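You operate a simulated robot arm through the tools that you are given. There is no shell and no other tool.

You are at the controls of a simulated robot arm. One attempt, no reset.

JOB
Clamp the long bar and dab glue over its top.
Fine: disc to TIGHT before dabbing; glue from the grey pot with the yellow dabber; dabber back, cover shut again; leave the short bar. Set down upright: yellow dabber. A coat counts when it lies all over at full strength: go over it till it gets no stronger.

It is judged by the outcome, as a careful person would: the job done as asked, and still so three seconds after it is handed in. It fails if anything else is knocked over, pushed out of place, dropped, spilled or broken. A push-on lid holds only when it is set on centred and level and pressed home; a screw cap is set on level and turned clockwise until tight.

ROBOT AND FRAMES
A 6-joint arm with a two-finger parallel gripper, fixed in place. Base frame: the origin is on the floor under the middle of its stand, x ahead of it, y to its left, z up; the work surface is at about z = 0.9. Readings come in m, degrees, newtons and seconds.
With the tool pointing down near the work surface it reaches from about 0.24 to 0.66 m from the base axis. Its first joint turns from -66.0 to 66.0 degrees. Payload 2.9 kg.
Tool frame: the origin (TCP) lies between the finger pads and is the grasp point; the fingertips stand 0.03 m ahead of it; z points along the fingers, y is the line along which they close. The gripper opens to 0.11 m. The fingers are 0.02 m wide and 0.01 m thick; the gripper's body (0.048 by 0.112 m) begins 0.055 m behind the TCP.
Orientation is told as [roll, pitch, yaw] about the base's x, y, z axes, in that order, counted from this pose: with the fingers straight down and closing along the base's y, the tool's x points along the base's -x, its y along +y and its z along -z.

CONTROLS
- The arm moves only by the tool drive_tool. Its argument "motion" is text: rows parted by semicolons, each of 6 numbers parted by spaces: the shift along the tool's x, y, z in units of 500 mm (1.0 is 500 mm), then the turn, a rotation vector about the tool's x, y, z in units of 120 degrees (1.0 is 120 degrees). In form: tx ty tz rx ry rz; .... A call has 1 to 20 rows; each row is the pose to reach, as a shift and turn from the pose commanded when the call began, along the tool's axes at that moment. "fingers" is the gripper command, from -1 (fully open) to 1 (shut), values between in proportion, set as the call begins (left out, the last holds). A call with a number of a shift or a turn outside -1 to 1 is refused whole. Rows are played at 5 a second. More than 0.05 m and 8.6 degrees between two rows, or a gripper value outside its range, and nothing of the call is played. Where a pose cannot be reached the arm comes as near as it can. A force on the tool above 40 N (or 10 N above the force at the start of the call, whichever is more), or a blocked arm, ends the call early, and 0.2 s more pass. The fingers move at their own pace (about 0.108 m/s each) and stop on an object; they squeeze with about 35 N. The grip force told is the motor's: it shows also when the fingers shut on nothing. Time passes only in rows, and 0.2 s behind the last, so rows that repeat a pose let the fingers close. It gives the time, the measured TCP pose, the force on the tool (base axes), the opening and the grip force at its end, in the units of the frame above (readings bear some noise), with the torque about the TCP (base axes, N m) and any sound that the robot's microphone picked up, and new pictures: "pictures" is both (left out), scene, wrist or none.
- Cameras (640 x 400 px; columns grow to the right, rows downward): "scene" is fixed at [0.0936, 0.4379, 1.4045]; the picture's right is [-0.64, -0.77, 0.00], its down [-0.36, 0.30, -0.88] and it looks along [0.68, -0.56, -0.47] (base axes); focal length 255 px, centre (320, 200). "wrist" rides on the gripper at [0.072, 0.017, -0.103] in the tool frame; the picture's right is [-0.23, 0.97, 0.00], its down [-0.76, -0.18, -0.62] and it looks along [-0.61, -0.14, 0.78] (tool axes); focal length 222 px, centre (320, 200). There is no depth. A picture from a camera that has moved, and an enlarged one, comes with that camera's place and axes in the base frame and with its lens. The place of the scene camera against the robot may be out by one fixed shift of up to 0.018 m in any direction.
- enlarge(camera, box): a new picture of the part [left, top, right, bottom] of that camera's present view, enlarged. The clock stands still meanwhile.
- sign_off(): hands the job in; it is judged then, once.

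Places have to be worked out from the pictures, the camera data and where the tool is seen. Open the gripper and draw the arm clear of the work before you hand the job in, unless the task says otherwise.

The tools are called after "Call:" as name(argument=value, ...) on one line, values as JSON. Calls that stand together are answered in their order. drive_tool: Moves the arm, as the interface text tells. Its arguments: {"type":"object","properties":{"motion":{"type":"string"},"fingers":{"type":"number"},"pictures":{"type":"string","enum":["both","scene","wrist","none"]}},"required":["motion"]} The other tools are called the same way: enlarge (camera, box) takes an enlarged picture of a part of a camera's view; sign_off () hands the job in.

At the start:

```text
time_s: 0.0
tool_pos: [0.3276, 0.2409, 1.2806]
orientation: [0.2, 0.0, -0.1]
wrist_force: [0.5, 0.4, -0.5]
torque: [0.03, 0.01, -0.04]
finger_gap: 0.1099
grip_force: 0.0
```

scene: 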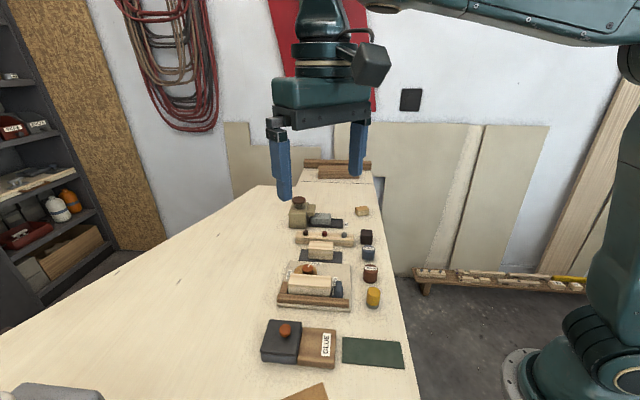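
wrist: 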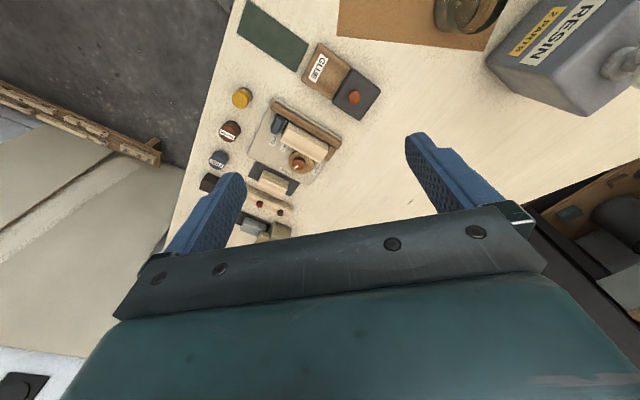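

I start by looking more closely at the work area from both cameras before I move anything.

Call:
enlarge(camera="scene", box=[240, 180, 420, 380])

Call:
enlarge(camera="wrist", box=[180, 0, 420, 250])

```text
2.00 times, centred on (330, 280) of scene
camera zoom: at [0.0936, 0.4379, 1.4045], right [-0.64, -0.77, 0.0], down [-0.36, 0.3, -0.88], along [0.68, -0.56, -0.47], focal length 511 px, centre (300, 40)
```

zoom: 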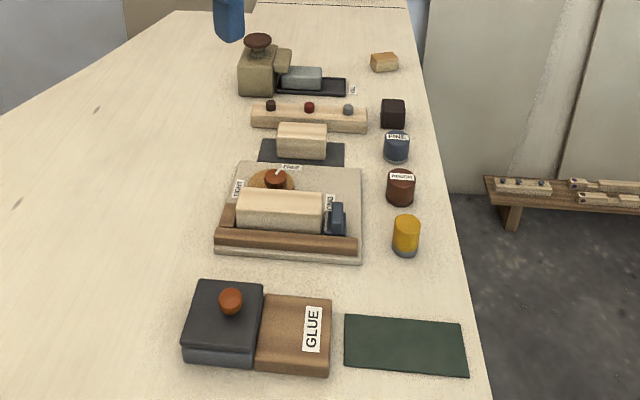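

```text
1.60 times, centred on (300, 125) of wrist
camera zoom: at [0.2559, 0.2567, 1.3846], right [0.23, 0.97, 0.0], down [0.76, -0.18, 0.62], along [0.61, -0.14, -0.78], focal length 355 px, centre (352, 320)
```

zoom: 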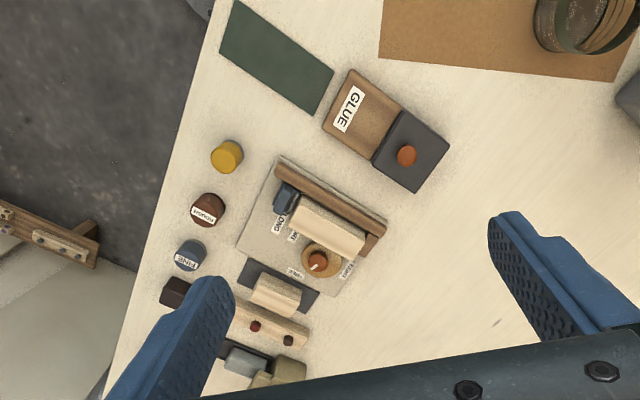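

The work lies near x 0.33–0.5, y 0.05–0.3. I move the wrist camera lower and closer to read the labels and measure the parts.

Call:
drive_tool(motion="0.02 -0.012 0.07 0 0 0;0.04 -0.024 0.14 0 0 0;0.06 -0.036 0.21 0 0 0;0.08 -0.048 0.28 0 0 0;0.1 -0.06 0.34 0 0 0", fingers=-1)

```text
time_s: 1.2
tool_pos: [0.2782, 0.2122, 1.11]
orientation: [0.0, 0.0, 0.0]
wrist_force: [0.6, -0.3, 0.0]
torque: [-0.01, 0.02, -0.02]
finger_gap: 0.1099
grip_force: 0.0
camera wrist: at [0.2065, 0.2277, 1.2143], right [0.23, 0.97, 0.0], down [0.76, -0.18, 0.62], along [0.61, -0.14, -0.78], focal length 222 px, centre (320, 200)
```

scene: 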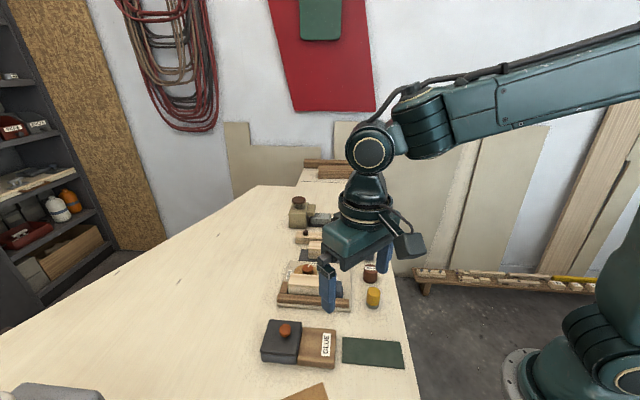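
wrist: 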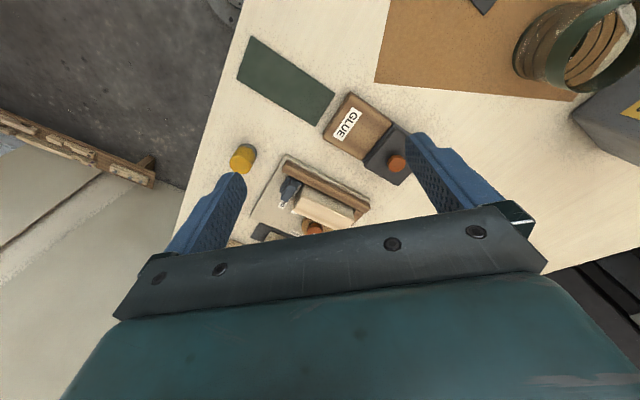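

The gripper hides the far part of the fixture from here, so I move forward in x to bring it into the upper part of the wrist view.

Call:
drive_tool(motion="-0.09 -0.02 0 0 0 0;-0.18 -0.04 0 0 0 0;-0.26 -0.06 0 0 0 0;-0.26 -0.06 0 0 0 0", pictures="wrist")

Call:
enlarge(camera="wrist", box=[200, 0, 440, 150])

Call:
enlarge(camera="wrist", box=[220, 90, 420, 220])

```text
time_s: 2.2
tool_pos: [0.4093, 0.181, 1.1117]
orientation: [0.1, 0.0, 0.1]
wrist_force: [-0.9, 0.2, -0.1]
torque: [0.02, -0.03, -0.04]
finger_gap: 0.1102
grip_force: 0.0
camera wrist: at [0.3371, 0.1981, 1.2153], right [0.23, 0.97, 0.0], down [0.76, -0.18, 0.62], along [0.61, -0.14, -0.78], focal length 222 px, centre (320, 200)
```

wrist: 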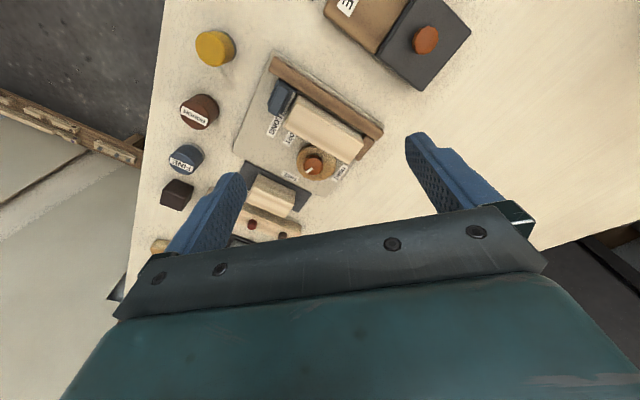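

```text
2.67 times, centred on (320, 75) of wrist
camera zoom: at [0.3371, 0.1981, 1.2153], right [0.23, 0.97, 0.0], down [0.76, -0.18, 0.62], along [0.61, -0.14, -0.78], focal length 592 px, centre (320, 533)
```

zoom: 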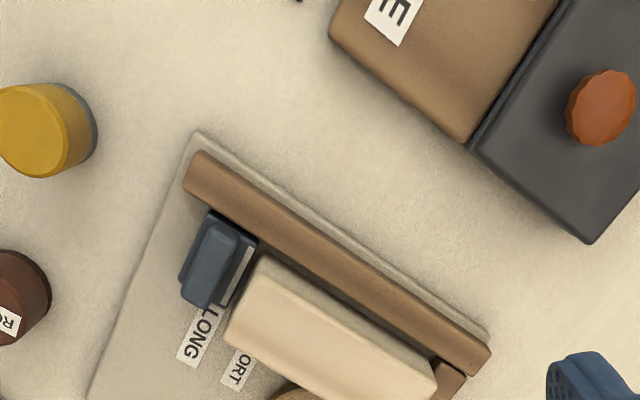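

```text
3.08 times, centred on (320, 155) of wrist
camera zoom: at [0.3371, 0.1981, 1.2153], right [0.23, 0.97, 0.0], down [0.76, -0.18, 0.62], along [0.61, -0.14, -0.78], focal length 684 px, centre (320, 338)
```

zoom: 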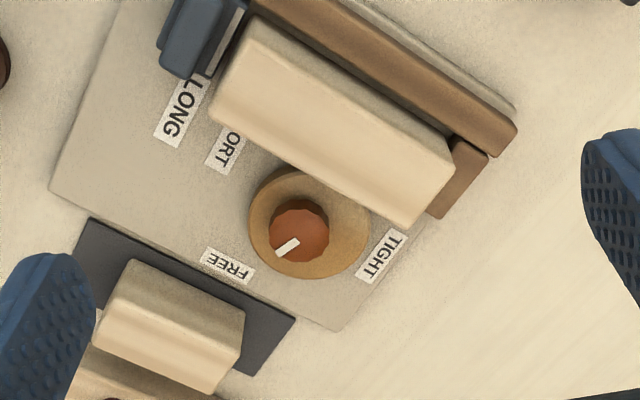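

The fixture has a cam disc with its pointer at FREE, and the long bar lies between the fence and the end stop, with the blue block at LONG. Next I look at the glue pot and the yellow dabber from a nearer position.

Call:
drive_tool(motion="0.08 0.05 0 0 0 0;0.16 0.1 0.03 0 0 0;0.24 0.16 0.06 0 0 0;0.28 0.18 0.08 0 0 0;0.28 0.18 0.08 0 0 0", pictures="both")

Call:
enlarge(camera="wrist", box=[200, 0, 440, 150])

Call:
enlarge(camera="scene", box=[250, 300, 410, 400])

```text
refused: row 3 steps farther than a row can; nothing moved
```

```text
2.67 times, centred on (320, 75) of wrist
camera zoom: at [0.3371, 0.1981, 1.2153], right [0.23, 0.97, 0.0], down [0.76, -0.18, 0.62], along [0.61, -0.14, -0.78], focal length 592 px, centre (320, 533)
```

zoom: 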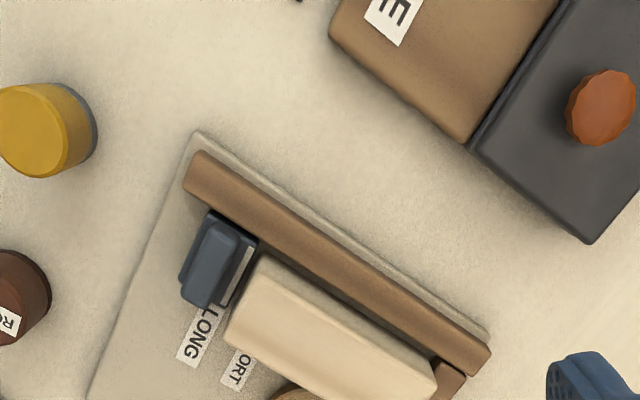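

```text
4.00 times, centred on (330, 350) of scene
camera zoom: at [0.0936, 0.4379, 1.4045], right [-0.64, -0.77, 0.0], down [-0.36, 0.3, -0.88], along [0.68, -0.56, -0.47], focal length 1022 px, centre (280, -400)
```

zoom: 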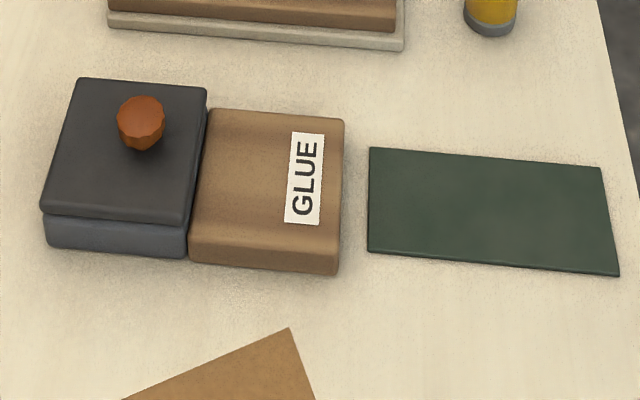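

The last call was refused because one step was too large. I make the same move toward the pot with smaller steps.

Call:
drive_tool(motion="0.06 0.04 0.015 0 0 0;0.12 0.08 0.03 0 0 0;0.18 0.12 0.045 0 0 0;0.24 0.16 0.06 0 0 0;0.28 0.18 0.08 0 0 0;0.28 0.18 0.08 0 0 0", pictures="wrist")

Call:
enlarge(camera="wrist", box=[240, 30, 440, 155])

Call:
enlarge(camera="wrist", box=[160, 100, 320, 200])

```text
time_s: 3.6
tool_pos: [0.2666, 0.2715, 1.0711]
orientation: [0.1, 0.0, 0.1]
wrist_force: [0.4, 0.3, 0.1]
torque: [0.01, 0.01, 0.05]
finger_gap: 0.1101
grip_force: 0.0
camera wrist: at [0.1948, 0.2873, 1.1751], right [0.23, 0.97, 0.0], down [0.76, -0.18, 0.62], along [0.61, -0.14, -0.78], focal length 222 px, centre (320, 200)
```

wrist: 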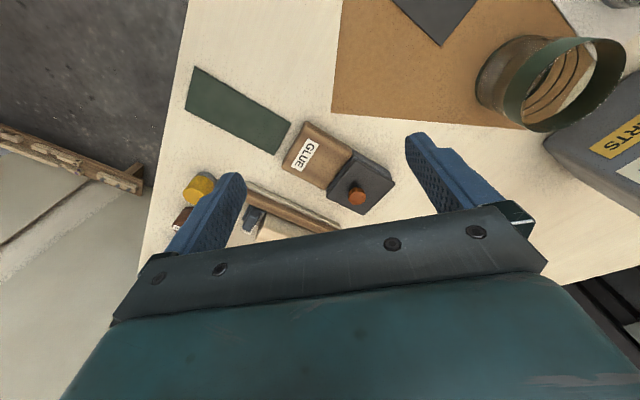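

```text
3.20 times, centred on (340, 92) of wrist
camera zoom: at [0.1948, 0.2873, 1.1751], right [0.23, 0.97, 0.0], down [0.76, -0.18, 0.62], along [0.61, -0.14, -0.78], focal length 711 px, centre (256, 544)
```

zoom: 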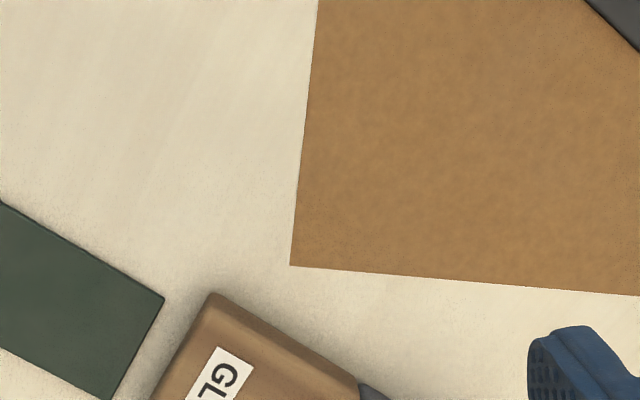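

```text
4.00 times, centred on (240, 150) of wrist
camera zoom: at [0.1948, 0.2873, 1.1751], right [0.23, 0.97, 0.0], down [0.76, -0.18, 0.62], along [0.61, -0.14, -0.78], focal length 888 px, centre (640, 400)
```

zoom: 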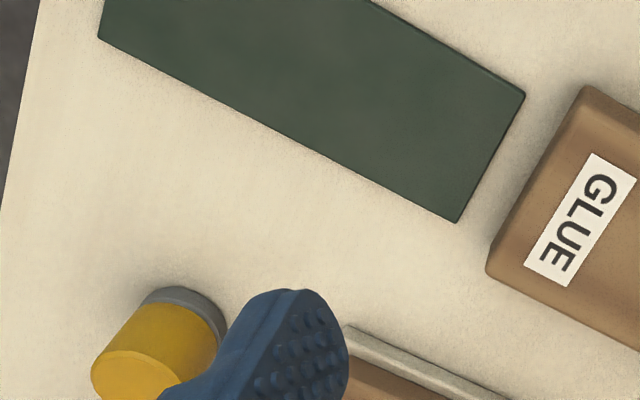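

I enlarge the pot itself to see how the cover and the deck meet.

Call:
enlarge(camera="wrist", box=[270, 110, 400, 220])

Call:
enlarge(camera="scene", box=[255, 310, 345, 375])

```text
3.64 times, centred on (335, 165) of wrist
camera zoom: at [0.1948, 0.2873, 1.1751], right [0.23, 0.97, 0.0], down [0.76, -0.18, 0.62], along [0.61, -0.14, -0.78], focal length 808 px, centre (266, 327)
```

zoom: 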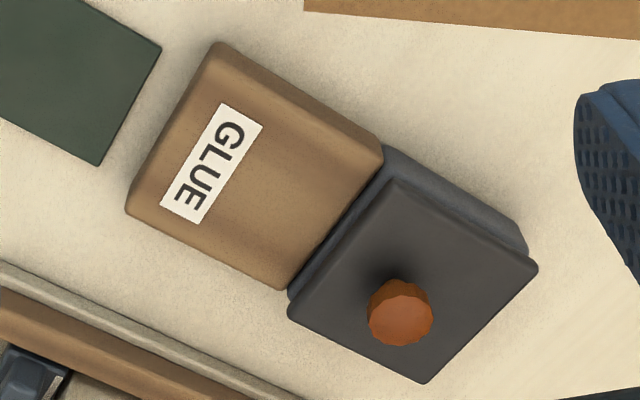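

```text
6.15 times, centred on (300, 342) of scene
camera zoom: at [0.0935, 0.438, 1.4045], right [-0.64, -0.77, 0.0], down [-0.36, 0.3, -0.88], along [0.68, -0.56, -0.47], focal length 1572 px, centre (443, -677)
```

zoom: 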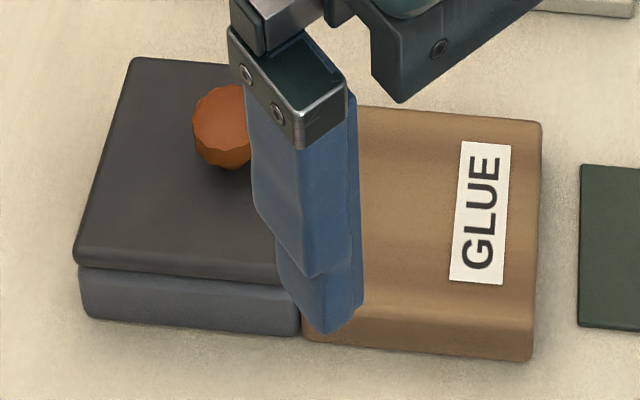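

The cover is a slab with a knob at about (0.374, 0.293), its top near z 0.955, beside a wooden deck. Before turning the disc, I move the camera above the fixture to look at the disc, the bar and the labels from nearly straight above.

Call:
drive_tool(motion="-0.074 -0.035 -0.003 0 0 0;-0.148 -0.07 -0.006 0 0 0;-0.222 -0.106 -0.009 0 0 0;-0.297 -0.142 -0.012 0 0 0;-0.371 -0.177 -0.015 0 0 0;-0.446 -0.213 -0.018 0 0 0;-0.446 -0.213 -0.018 0 0 0", pictures="both")

Call:
enlarge(camera="wrist", box=[200, 20, 440, 170])

Call:
enlarge(camera="wrist", box=[260, 60, 380, 135])

```text
time_s: 5.2
tool_pos: [0.4917, 0.1637, 1.0791]
orientation: [0.1, 0.0, 0.0]
wrist_force: [-0.6, 0.7, 0.3]
torque: [0.02, 0.0, 0.03]
finger_gap: 0.1101
grip_force: 0.0
camera wrist: at [0.4186, 0.1799, 1.1837], right [0.23, 0.97, 0.0], down [0.76, -0.18, 0.62], along [0.61, -0.14, -0.78], focal length 222 px, centre (320, 200)
```

scene: 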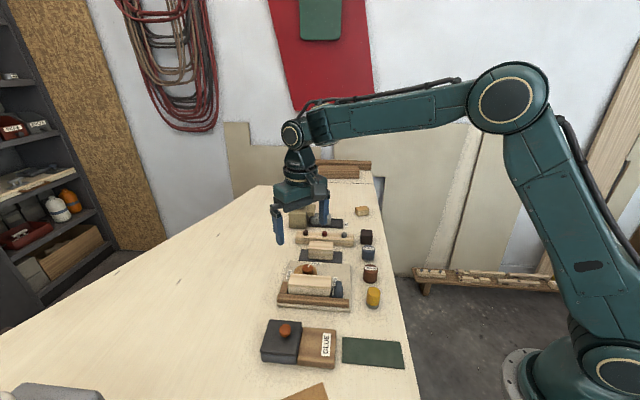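
wrist: 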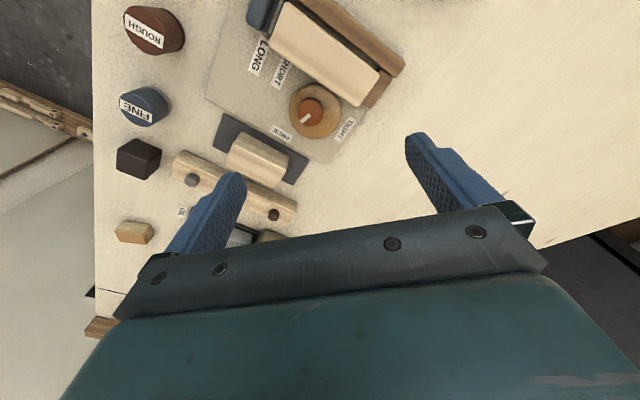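

```text
2.67 times, centred on (320, 95) of wrist
camera zoom: at [0.4186, 0.1799, 1.1837], right [0.23, 0.97, 0.0], down [0.76, -0.18, 0.62], along [0.61, -0.14, -0.78], focal length 592 px, centre (320, 480)
```

zoom: 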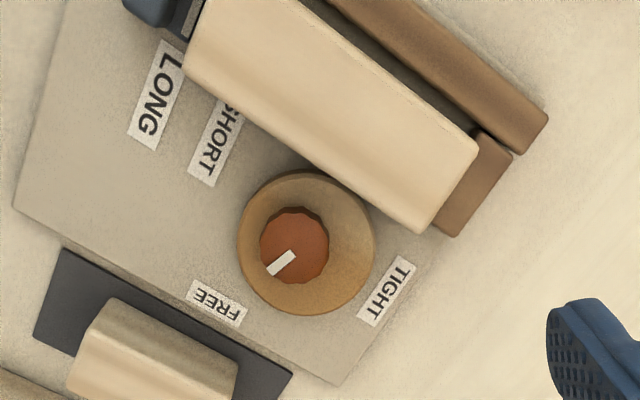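

```text
5.33 times, centred on (320, 98) of wrist
camera zoom: at [0.4186, 0.1799, 1.1837], right [0.23, 0.97, 0.0], down [0.76, -0.18, 0.62], along [0.61, -0.14, -0.78], focal length 1185 px, centre (320, 747)
```

zoom: 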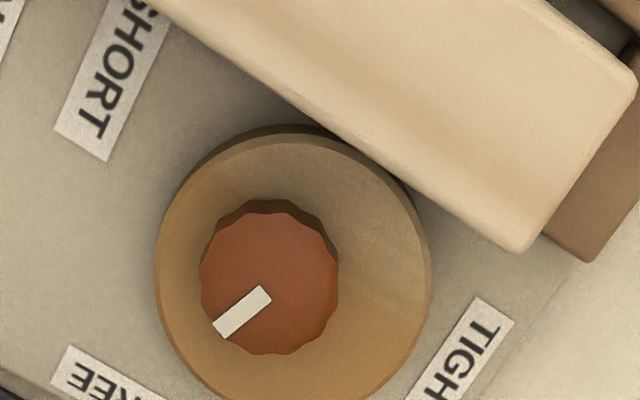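

The knob axis comes out near (0.487, 0.154) with its top at z≈0.948. The pointer sits at about −60° for FREE and TIGHT is at about +40°, so the disc needs roughly 100° counter-clockwise seen from above. I turn the gripper to yaw −95° above the knob so that this sweep stays clear of the bar.

Call:
drive_tool(motion="0.001 -0.002 0.005 0 0 0.066;0.002 -0.004 0.01 0 0 0.132;0.003 -0.006 0.015 0 0 0.198;0.004 -0.008 0.02 0 0 0.264;0.005 -0.01 0.025 0 0 0.33;0.006 -0.012 0.03 0 0 0.396;0.007 -0.014 0.035 0 0 0.462;0.008 -0.015 0.04 0 0 0.528;0.0085 -0.016 0.045 0 0 0.594;0.009 -0.018 0.05 0 0 0.66;0.0094 -0.019 0.055 0 0 0.726;0.0094 -0.0194 0.06 0 0 0.7917;0.0094 -0.0194 0.06 0 0 0.7917")

```text
time_s: 8.0
tool_pos: [0.4871, 0.1549, 1.0491]
orientation: [-0.1, 0.1, -95.0]
wrist_force: [-0.3, 0.3, 0.6]
torque: [-0.01, -0.02, 0.03]
finger_gap: 0.1099
grip_force: 0.0
camera wrist: at [0.5099, 0.2244, 1.1534], right [0.95, -0.31, 0.0], down [-0.24, -0.74, 0.62], along [-0.19, -0.59, -0.78], focal length 222 px, centre (320, 200)
```

scene: 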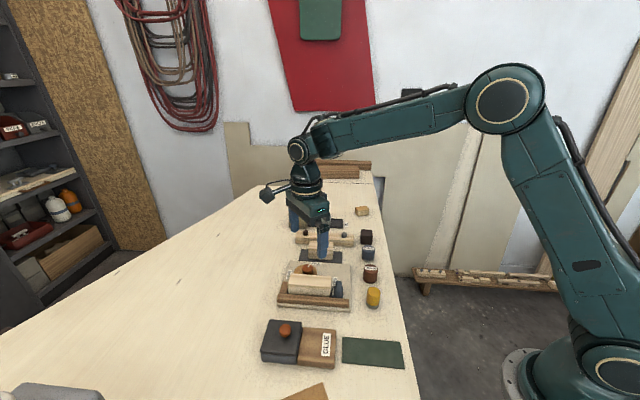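
wrist: 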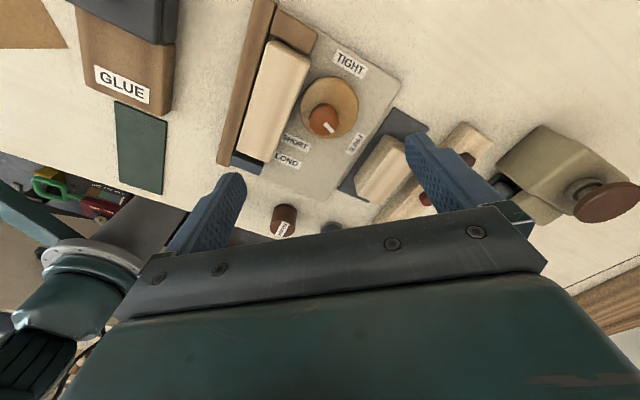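

The tool is above the knob at yaw −95°. I enlarge the view to check how well the tool axis lines up with the knob, and how much room the fingers have.

Call:
enlarge(camera="wrist", box=[220, 40, 420, 165])

Call:
enlarge(camera="wrist", box=[280, 70, 376, 130])

```text
3.20 times, centred on (320, 102) of wrist
camera zoom: at [0.5099, 0.2244, 1.1534], right [0.95, -0.31, 0.0], down [-0.24, -0.74, 0.62], along [-0.19, -0.59, -0.78], focal length 711 px, centre (320, 512)
```

zoom: 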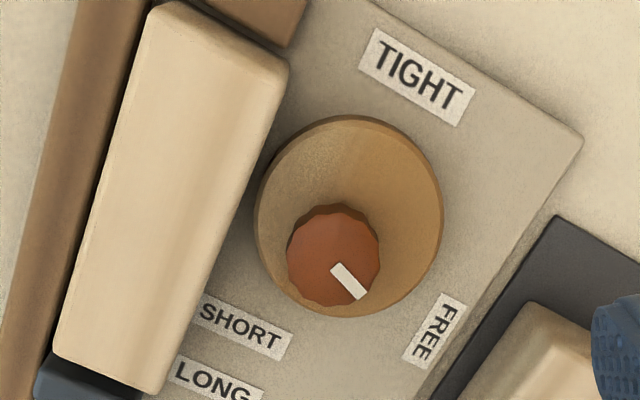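

```text
6.67 times, centred on (328, 100) of wrist
camera zoom: at [0.5099, 0.2244, 1.1534], right [0.95, -0.31, 0.0], down [-0.24, -0.74, 0.62], along [-0.19, -0.59, -0.78], focal length 1481 px, centre (267, 867)
```

zoom: 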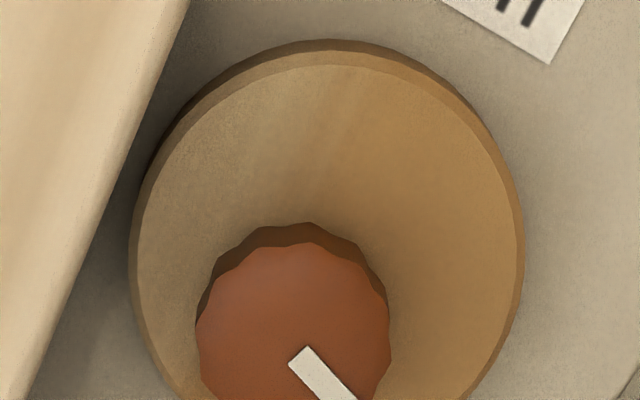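

Matching four views puts the knob centre at (0.490, 0.152) with its top at z≈0.937 and a diameter of about 28 mm. The bar top is at about 0.94, with its edge about 31 mm from the axis. I set yaw to −85° and the opening to 40 mm, then come down to just above the knob to check.

Call:
drive_tool(motion="-0.0025 0.003 0.04 0 0 -0.04;-0.0053 0.0063 0.08 0 0 -0.0833;-0.0053 0.0063 0.118 0 0 -0.0833;-0.0053 0.0063 0.118 0 0 -0.0833", fingers=0.2727, pictures="both")

Call:
enlarge(camera="wrist", box=[220, 80, 420, 205])

Call:
enlarge(camera="scene", box=[270, 210, 370, 320])

```text
time_s: 9.0
tool_pos: [0.4905, 0.1516, 0.9896]
orientation: [0.0, 0.1, -85.0]
wrist_force: [0.4, -0.1, -0.6]
torque: [-0.01, 0.0, -0.02]
finger_gap: 0.0399
grip_force: 0.1
camera wrist: at [0.5008, 0.2249, 1.0941], right [0.99, -0.14, 0.0], down [-0.11, -0.78, 0.62], along [-0.09, -0.62, -0.78], focal length 222 px, centre (320, 200)
```

scene: 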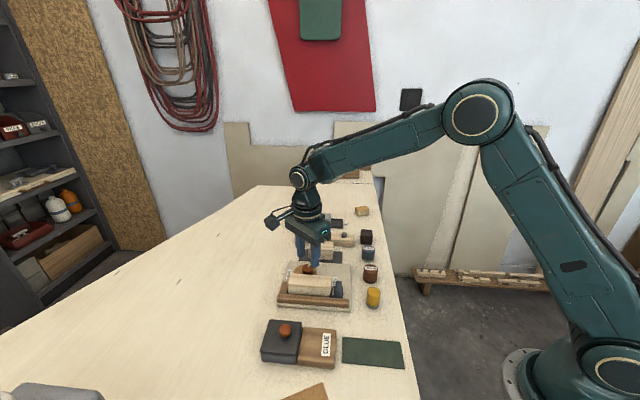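
wrist: 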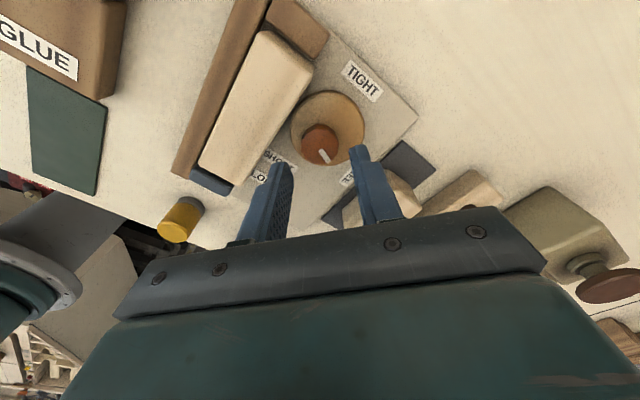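

```text
3.20 times, centred on (320, 142) of wrist
camera zoom: at [0.5008, 0.2249, 1.0941], right [0.99, -0.14, 0.0], down [-0.11, -0.78, 0.62], along [-0.09, -0.62, -0.78], focal length 711 px, centre (320, 384)
```

zoom: 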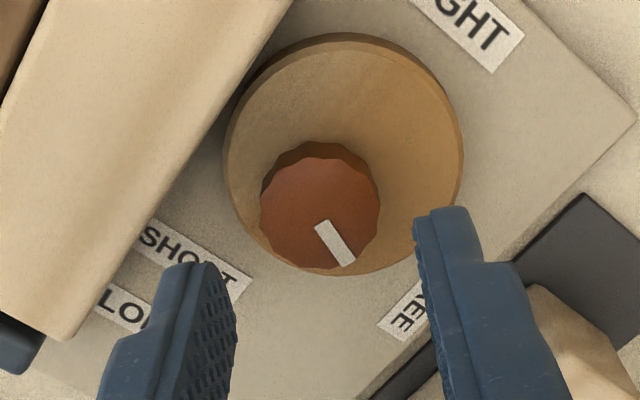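

```text
3.64 times, centred on (320, 265) of scene
camera zoom: at [0.0936, 0.4379, 1.4045], right [-0.64, -0.77, 0.0], down [-0.36, 0.3, -0.88], along [0.68, -0.56, -0.47], focal length 929 px, centre (320, -36)
```

zoom: 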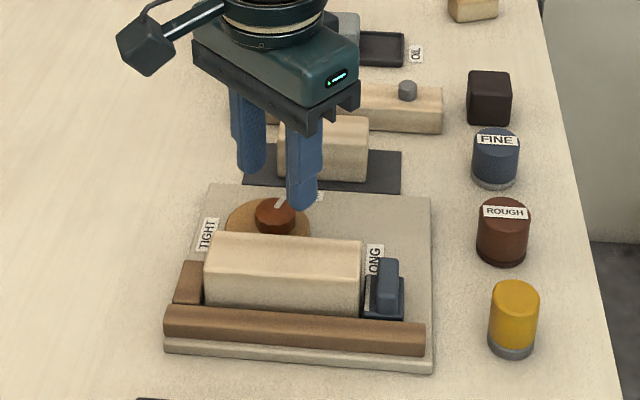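

The tool axis lines up with the knob. I descend so the fingertips straddle it at z≈0.929.

Call:
drive_tool(motion="0 0 0.03 0 0 0;0 0 0.05 0 0 0;0 0 0.061 0 0 0;0 0 0.061 0 0 0", pictures="wrist")

Call:
enlarge(camera="wrist", box=[220, 80, 420, 205])

Call:
enlarge(camera="scene", box=[280, 240, 360, 300])

```text
time_s: 10.0
tool_pos: [0.4894, 0.1523, 0.9592]
orientation: [0.1, 0.1, -84.9]
wrist_force: [0.1, 0.0, -0.2]
torque: [0.0, 0.01, 0.03]
finger_gap: 0.0403
grip_force: 0.2
camera wrist: at [0.5004, 0.2245, 1.0637], right [0.99, -0.14, 0.0], down [-0.11, -0.78, 0.62], along [-0.09, -0.62, -0.78], focal length 222 px, centre (320, 200)
```

wrist: 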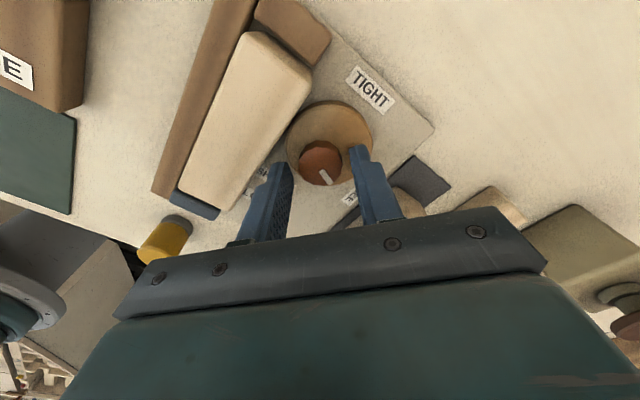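

```text
3.20 times, centred on (320, 142) of wrist
camera zoom: at [0.5004, 0.2245, 1.0637], right [0.99, -0.14, 0.0], down [-0.11, -0.78, 0.62], along [-0.09, -0.62, -0.78], focal length 711 px, centre (320, 384)
```

zoom: 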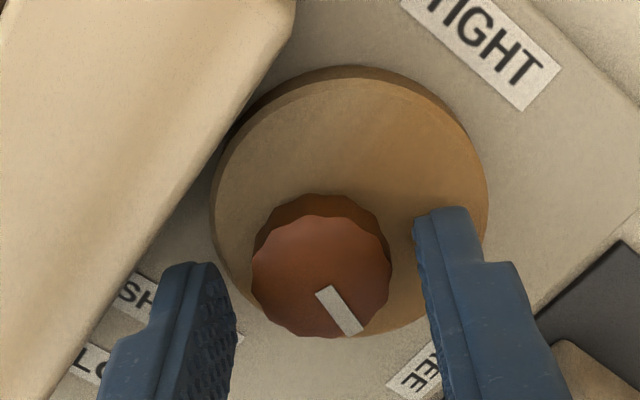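

```text
6.67 times, centred on (320, 270) of scene
camera zoom: at [0.0936, 0.4379, 1.4045], right [-0.64, -0.77, 0.0], down [-0.36, 0.3, -0.88], along [0.68, -0.56, -0.47], focal length 1703 px, centre (320, -267)
```

zoom: 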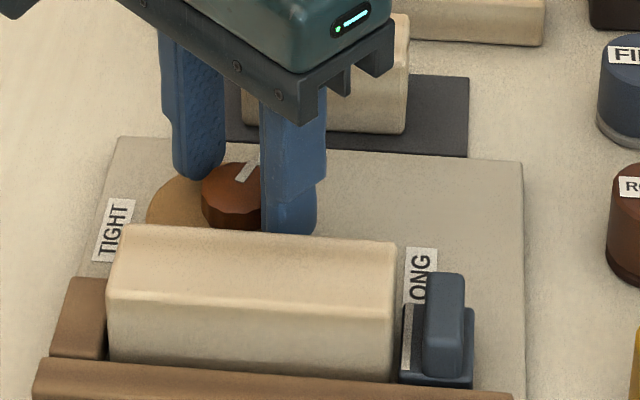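

The view suggests the knob top is nearer z≈0.932, so the fingertips overlap it by only 3 mm. I go down 4 mm more and then close on it.

Call:
drive_tool(motion="0 0 0.004 0 0 0;0 0 0.008 0 0 0;0 0 0.008 0 0 0", pictures="none")

Call:
drive_tool(motion="0 0 0 0 0 0;0 0 0 0 0 0;0 0 0 0 0 0", fingers=1, pictures="wrist")

Call:
enlarge(camera="wrist", box=[220, 80, 420, 205])

```text
time_s: 10.8
tool_pos: [0.4885, 0.1521, 0.9553]
orientation: [0.0, 0.1, -85.0]
wrist_force: [-0.6, 0.3, -0.3]
torque: [-0.03, -0.03, 0.02]
finger_gap: 0.04
grip_force: 0.1
```

```text
time_s: 11.6
tool_pos: [0.4904, 0.1523, 0.9553]
orientation: [0.1, 0.1, -85.0]
wrist_force: [12.8, 1.7, -5.8]
torque: [0.08, -0.3, 0.0]
finger_gap: 0.0276
grip_force: 44.5
camera wrist: at [0.5008, 0.2248, 1.0598], right [0.99, -0.14, 0.0], down [-0.11, -0.78, 0.62], along [-0.09, -0.62, -0.78], focal length 222 px, centre (320, 200)
```

wrist: 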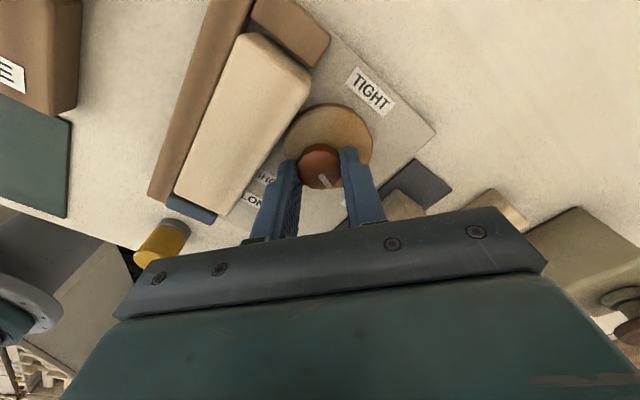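

```text
3.20 times, centred on (320, 142) of wrist
camera zoom: at [0.5008, 0.2248, 1.0598], right [0.99, -0.14, 0.0], down [-0.11, -0.78, 0.62], along [-0.09, -0.62, -0.78], focal length 711 px, centre (320, 384)
```

zoom: 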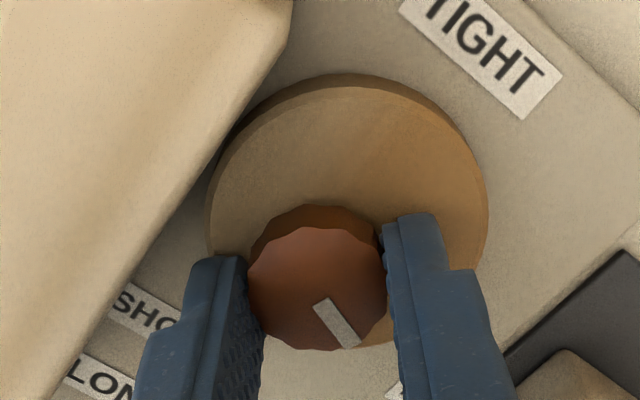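

The fingers hold the knob at a 27.6 mm gap, and the 13 N force along +x says the knob axis is about 1 mm to +x. I shift 1 mm that way to unload it.

Call:
drive_tool(motion="0 0.002 0 0 0 0;0 0.002 0 0 0 0", pictures="none")

```text
time_s: 12.2
tool_pos: [0.4892, 0.1533, 0.9563]
orientation: [0.0, 0.1, -85.1]
wrist_force: [8.6, 0.1, -6.8]
torque: [0.34, -0.21, -0.01]
finger_gap: 0.0272
grip_force: 45.2
```

The force fell to 8.6 N, so I shift 2 mm farther in +x.

Call:
drive_tool(motion="0 0.002 0 0 0 0;0 0.004 0 0 0 0;0 0.004 0 0 0 0", pictures="none")

```text
time_s: 13.0
tool_pos: [0.4906, 0.1528, 0.9548]
orientation: [-0.3, 0.0, -84.9]
wrist_force: [-13.6, -2.3, 5.9]
torque: [-0.09, 0.39, 0.0]
finger_gap: 0.0273
grip_force: 45.0
```

The force has gone past zero, so balance is about 1.2 mm back. I return that far and start the rotation with the first 20° to see how the disc behaves.

Call:
drive_tool(motion="0 -0.0022 0 0 0 0;0 -0.0022 0 0 0 0", pictures="none")

Call:
drive_tool(motion="0 0 0 0 0 -0.05;0 0 0 0 0 -0.1;0 0 0 0 0 -0.1667;0 0 0 0 0 -0.1667", pictures="wrist")

Call:
enlarge(camera="wrist", box=[220, 80, 420, 205])

```text
time_s: 13.6
tool_pos: [0.4891, 0.1521, 0.9549]
orientation: [-0.1, 0.0, -85.1]
wrist_force: [-12.1, -1.7, 3.1]
torque: [-0.35, 0.38, 0.0]
finger_gap: 0.0274
grip_force: 45.1
```

```text
time_s: 14.6
tool_pos: [0.491, 0.153, 0.9554]
orientation: [-0.1, 0.0, -64.9]
wrist_force: [-10.2, -2.9, -1.9]
torque: [-0.19, 0.14, 0.04]
finger_gap: 0.0274
grip_force: 45.2
camera wrist: at [0.4757, 0.2242, 1.0598], right [0.98, 0.21, 0.0], down [0.16, -0.77, 0.62], along [0.13, -0.61, -0.78], focal length 222 px, centre (320, 200)
```

wrist: 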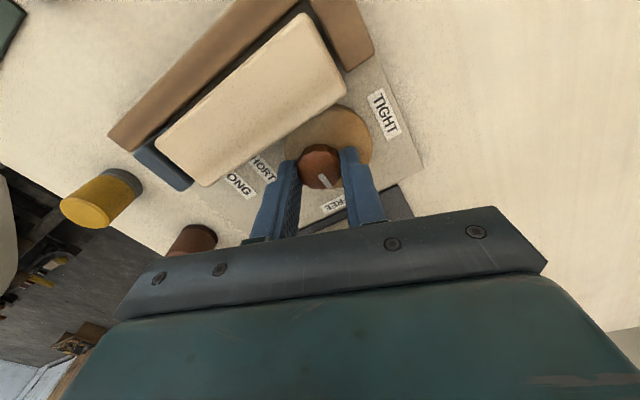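

```text
3.20 times, centred on (320, 142) of wrist
camera zoom: at [0.4757, 0.2242, 1.0598], right [0.98, 0.21, 0.0], down [0.16, -0.77, 0.62], along [0.13, -0.61, -0.78], focal length 711 px, centre (320, 384)
```

zoom: 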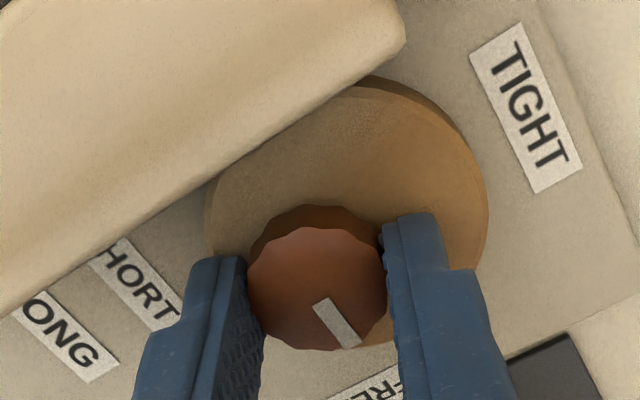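

The disc follows the gripper with very little torque, and its lobe is moving toward the bar. I continue the counter-clockwise turn by 40°.

Call:
drive_tool(motion="0 0 0 0 0 -0.06;0 0 0 0 0 -0.12;0 0 0 0 0 -0.18;0 0 0 0 0 -0.24;0 0 0 0 0 -0.3;0 0 0 0 0 -0.3333;0 0 0 0 0 -0.3333", pictures="both")

Call:
enlarge(camera="wrist", box=[220, 80, 420, 205])

```text
time_s: 16.2
tool_pos: [0.4901, 0.1523, 0.9564]
orientation: [0.0, -0.1, -24.9]
wrist_force: [1.5, 9.0, -15.8]
torque: [0.19, -0.27, 0.04]
finger_gap: 0.0274
grip_force: 44.8
camera wrist: at [0.4331, 0.1978, 1.0598], right [0.61, 0.79, 0.0], down [0.62, -0.48, 0.62], along [0.49, -0.38, -0.78], focal length 222 px, centre (320, 200)
```

scene: 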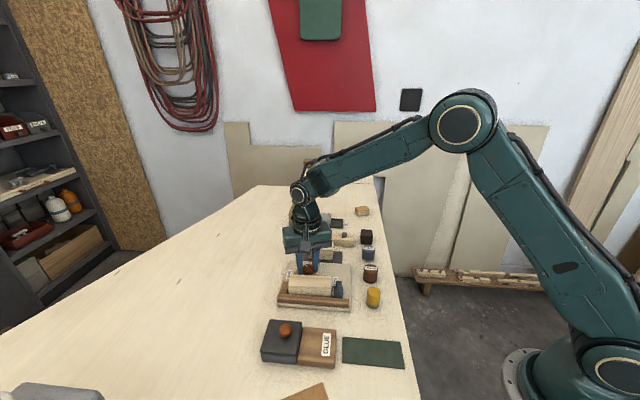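
wrist: 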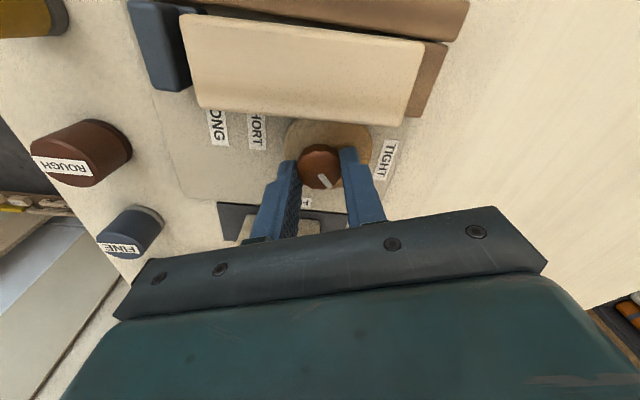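

```text
3.20 times, centred on (320, 142) of wrist
camera zoom: at [0.4331, 0.1978, 1.0598], right [0.61, 0.79, 0.0], down [0.62, -0.48, 0.62], along [0.49, -0.38, -0.78], focal length 711 px, centre (320, 384)
```

zoom: 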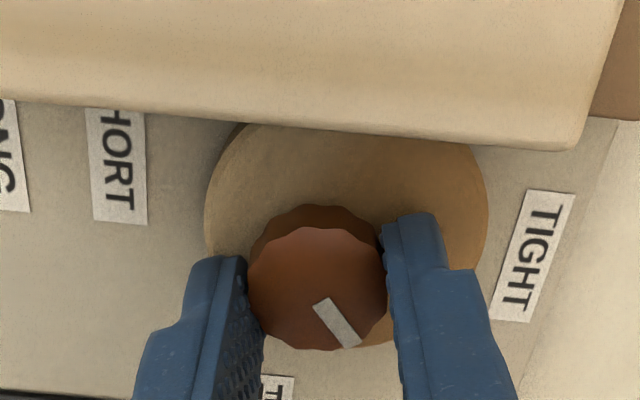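

The disc is at about pointer 0°, well on its way. The tool shows −16 N in z, meaning it is pulling up slightly, so I lower it 0.7 mm while turning another 25°.

Call:
drive_tool(motion="0 0 0.0014 0 0 0;0 0 0.0014 0 0 -0.06;0 0 0.0014 0 0 -0.12;0 0 0.0014 0 0 -0.18;0 0 0.0014 0 0 -0.2083;0 0 0.0014 0 0 -0.2083", pictures="wrist")

Call:
enlarge(camera="wrist", box=[160, 0, 480, 200])

```text
time_s: 17.6
tool_pos: [0.4924, 0.1532, 0.9554]
orientation: [0.1, -0.1, 0.1]
wrist_force: [3.4, 19.8, -6.6]
torque: [0.24, -0.09, -0.04]
finger_gap: 0.0272
grip_force: 45.1
camera wrist: at [0.4192, 0.1692, 1.0597], right [0.22, 0.97, 0.0], down [0.76, -0.18, 0.62], along [0.61, -0.14, -0.78], focal length 222 px, centre (320, 200)
```

wrist: 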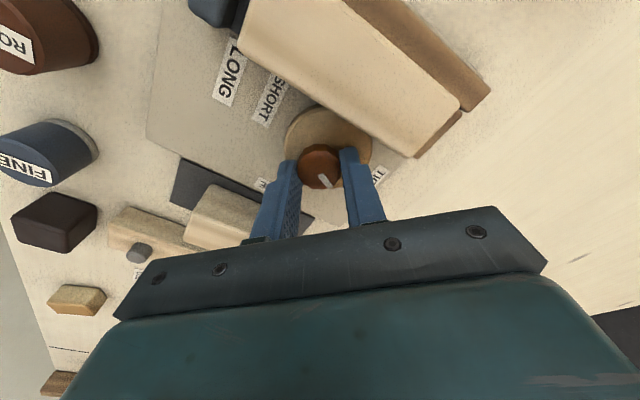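

```text
2.00 times, centred on (320, 100) of wrist
camera zoom: at [0.4192, 0.1692, 1.0597], right [0.22, 0.97, 0.0], down [0.76, -0.18, 0.62], along [0.61, -0.14, -0.78], focal length 444 px, centre (320, 400)
```

zoom: 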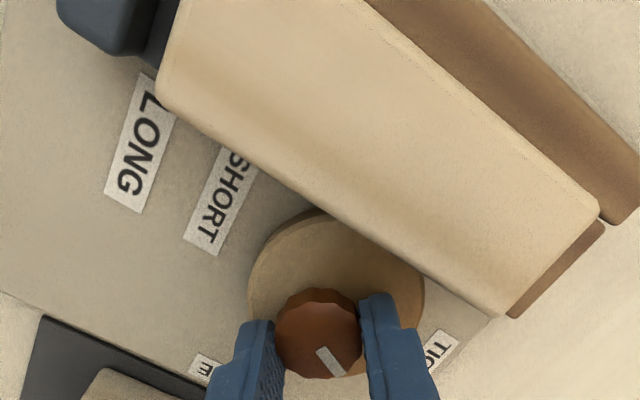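

The pointer is about 25° now, with TIGHT at around 42°. The +20 N in y says the knob is slightly to +y, so I shift 0.8 mm that way and turn another 15°.

Call:
drive_tool(motion="0 0.0016 0 0 0 0;0 0.0016 0 0 0 -0.05;0 0.0016 0 0 0 -0.1;0 0.0016 0 0 0 -0.125;0 0.0016 0 0 0 -0.125", pictures="wrist")

Call:
enlarge(camera="wrist", box=[160, 0, 480, 200])

```text
time_s: 18.8
tool_pos: [0.4911, 0.1543, 0.9562]
orientation: [0.0, 0.0, 15.3]
wrist_force: [6.6, 19.3, 1.4]
torque: [0.27, 0.31, -0.05]
finger_gap: 0.0276
grip_force: 45.0
camera wrist: at [0.4173, 0.1503, 1.0596], right [-0.04, 1.0, 0.0], down [0.78, 0.03, 0.62], along [0.62, 0.02, -0.78], focal length 222 px, centre (320, 200)
```

wrist: 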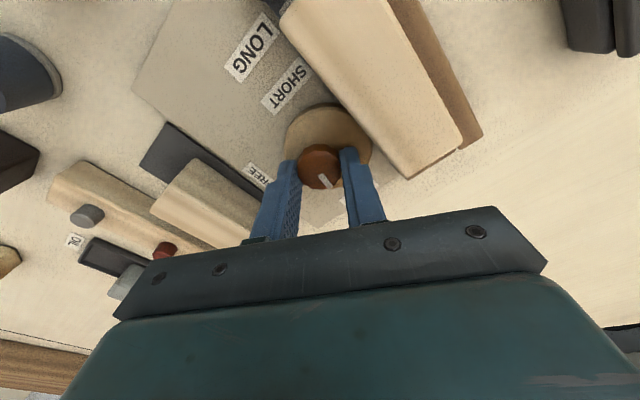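

```text
2.00 times, centred on (320, 100) of wrist
camera zoom: at [0.4173, 0.1503, 1.0596], right [-0.04, 1.0, 0.0], down [0.78, 0.03, 0.62], along [0.62, 0.02, -0.78], focal length 444 px, centre (320, 400)
```

zoom: 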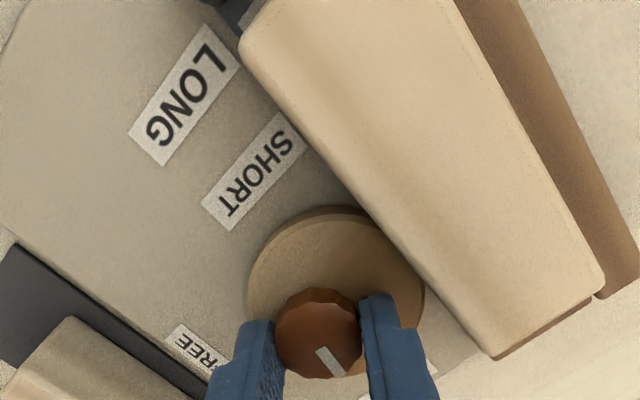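

The pointer should be near 40° now, with torque still small. I turn 5° more to see whether it firms up at TIGHT.

Call:
drive_tool(motion="0 0 0 0 0 -0.02;0 0 0 0 0 -0.0417;0 0 0 0 0 -0.0417", pictures="wrist")

Call:
enlarge(camera="scene", box=[265, 230, 365, 320])

Call:
enlarge(camera="wrist", box=[220, 80, 420, 205])

```text
time_s: 19.6
tool_pos: [0.4919, 0.1543, 0.9568]
orientation: [0.1, -0.2, 20.1]
wrist_force: [6.1, 20.7, 5.4]
torque: [0.4, -0.33, -0.05]
finger_gap: 0.0275
grip_force: 45.1
camera wrist: at [0.4178, 0.144, 1.0596], right [-0.12, 0.99, 0.0], down [0.78, 0.09, 0.62], along [0.62, 0.08, -0.78], focal length 222 px, centre (320, 200)
```

wrist: 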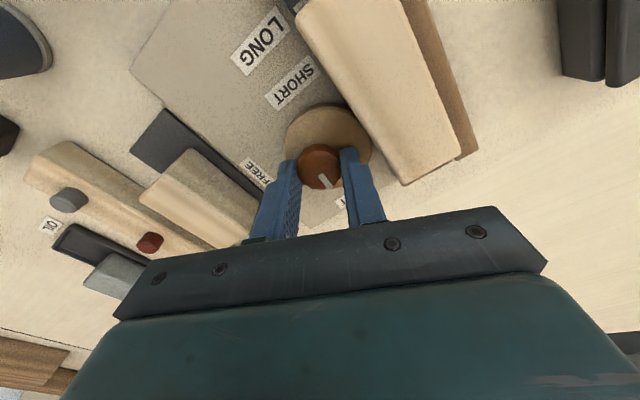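

```text
4.44 times, centred on (315, 275) of scene
camera zoom: at [0.0936, 0.4384, 1.4043], right [-0.64, -0.77, 0.0], down [-0.36, 0.3, -0.88], along [0.68, -0.56, -0.47], focal length 1135 px, centre (342, -133)
```

zoom: 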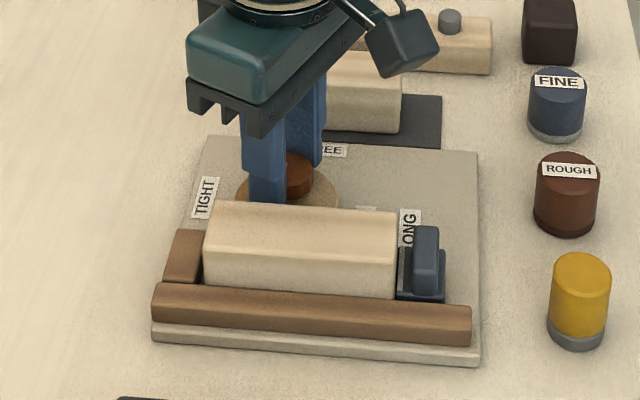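

```text
3.20 times, centred on (320, 142) of wrist
camera zoom: at [0.4178, 0.144, 1.0596], right [-0.12, 0.99, 0.0], down [0.78, 0.09, 0.62], along [0.62, 0.08, -0.78], focal length 711 px, centre (320, 384)
```

zoom: 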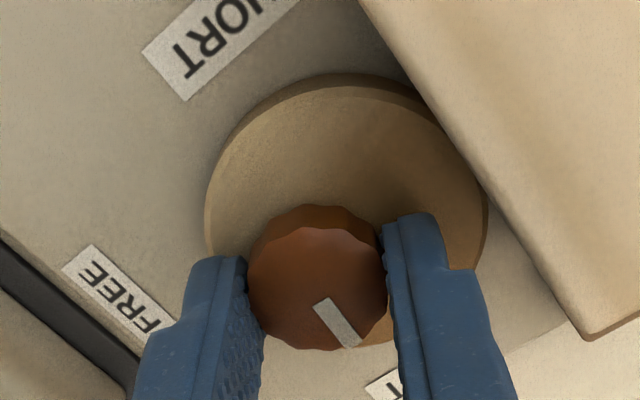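

I release the knob with a small opening and rise straight up to read the pointer against the TIGHT label.

Call:
drive_tool(motion="0 0 0 0 0 0;0 0 0 0 0 0;0 0 -0.03 0 0 0;0 0 -0.1 0 0 0;0 0 -0.17 0 0 0;0 0 -0.24 0 0 0;0 0 -0.24 0 0 0", fingers=0.33, pictures="wrist")

Call:
enlarge(camera="wrist", box=[220, 40, 420, 165])

Call:
enlarge(camera="scene", box=[265, 230, 365, 320])

```text
time_s: 21.2
tool_pos: [0.4907, 0.1533, 1.0759]
orientation: [0.0, 0.1, 20.0]
wrist_force: [1.2, 0.6, 0.1]
torque: [0.01, 0.01, 0.01]
finger_gap: 0.0366
grip_force: 0.1
camera wrist: at [0.4171, 0.1433, 1.18], right [-0.12, 0.99, 0.0], down [0.78, 0.09, 0.62], along [0.62, 0.08, -0.78], focal length 222 px, centre (320, 200)
```

wrist: 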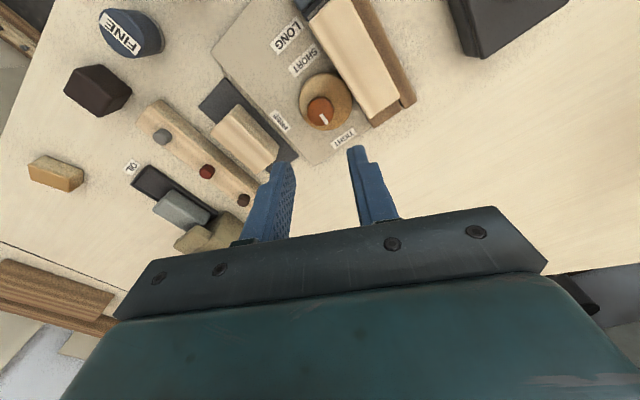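

```text
3.20 times, centred on (320, 102) of wrist
camera zoom: at [0.4171, 0.1433, 1.18], right [-0.12, 0.99, 0.0], down [0.78, 0.09, 0.62], along [0.62, 0.08, -0.78], focal length 711 px, centre (320, 512)
```

zoom: 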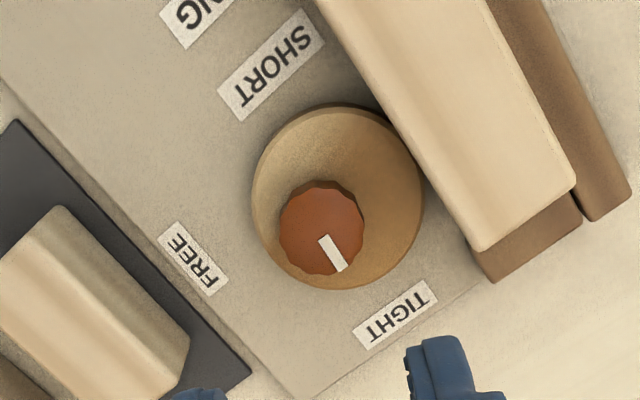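

```text
4.44 times, centred on (315, 275) of scene
camera zoom: at [0.0936, 0.4379, 1.4045], right [-0.64, -0.77, 0.0], down [-0.36, 0.3, -0.88], along [0.68, -0.56, -0.47], focal length 1135 px, centre (342, -133)
```

zoom: 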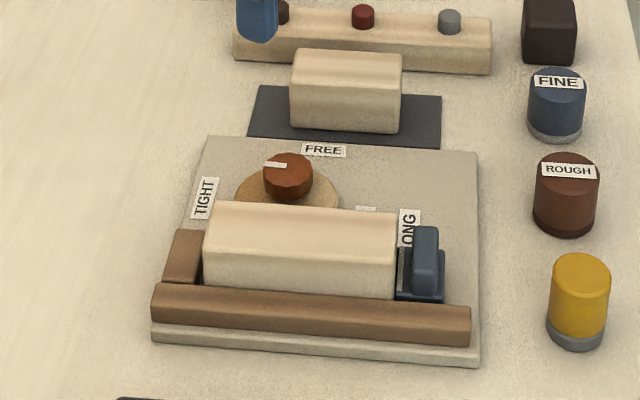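

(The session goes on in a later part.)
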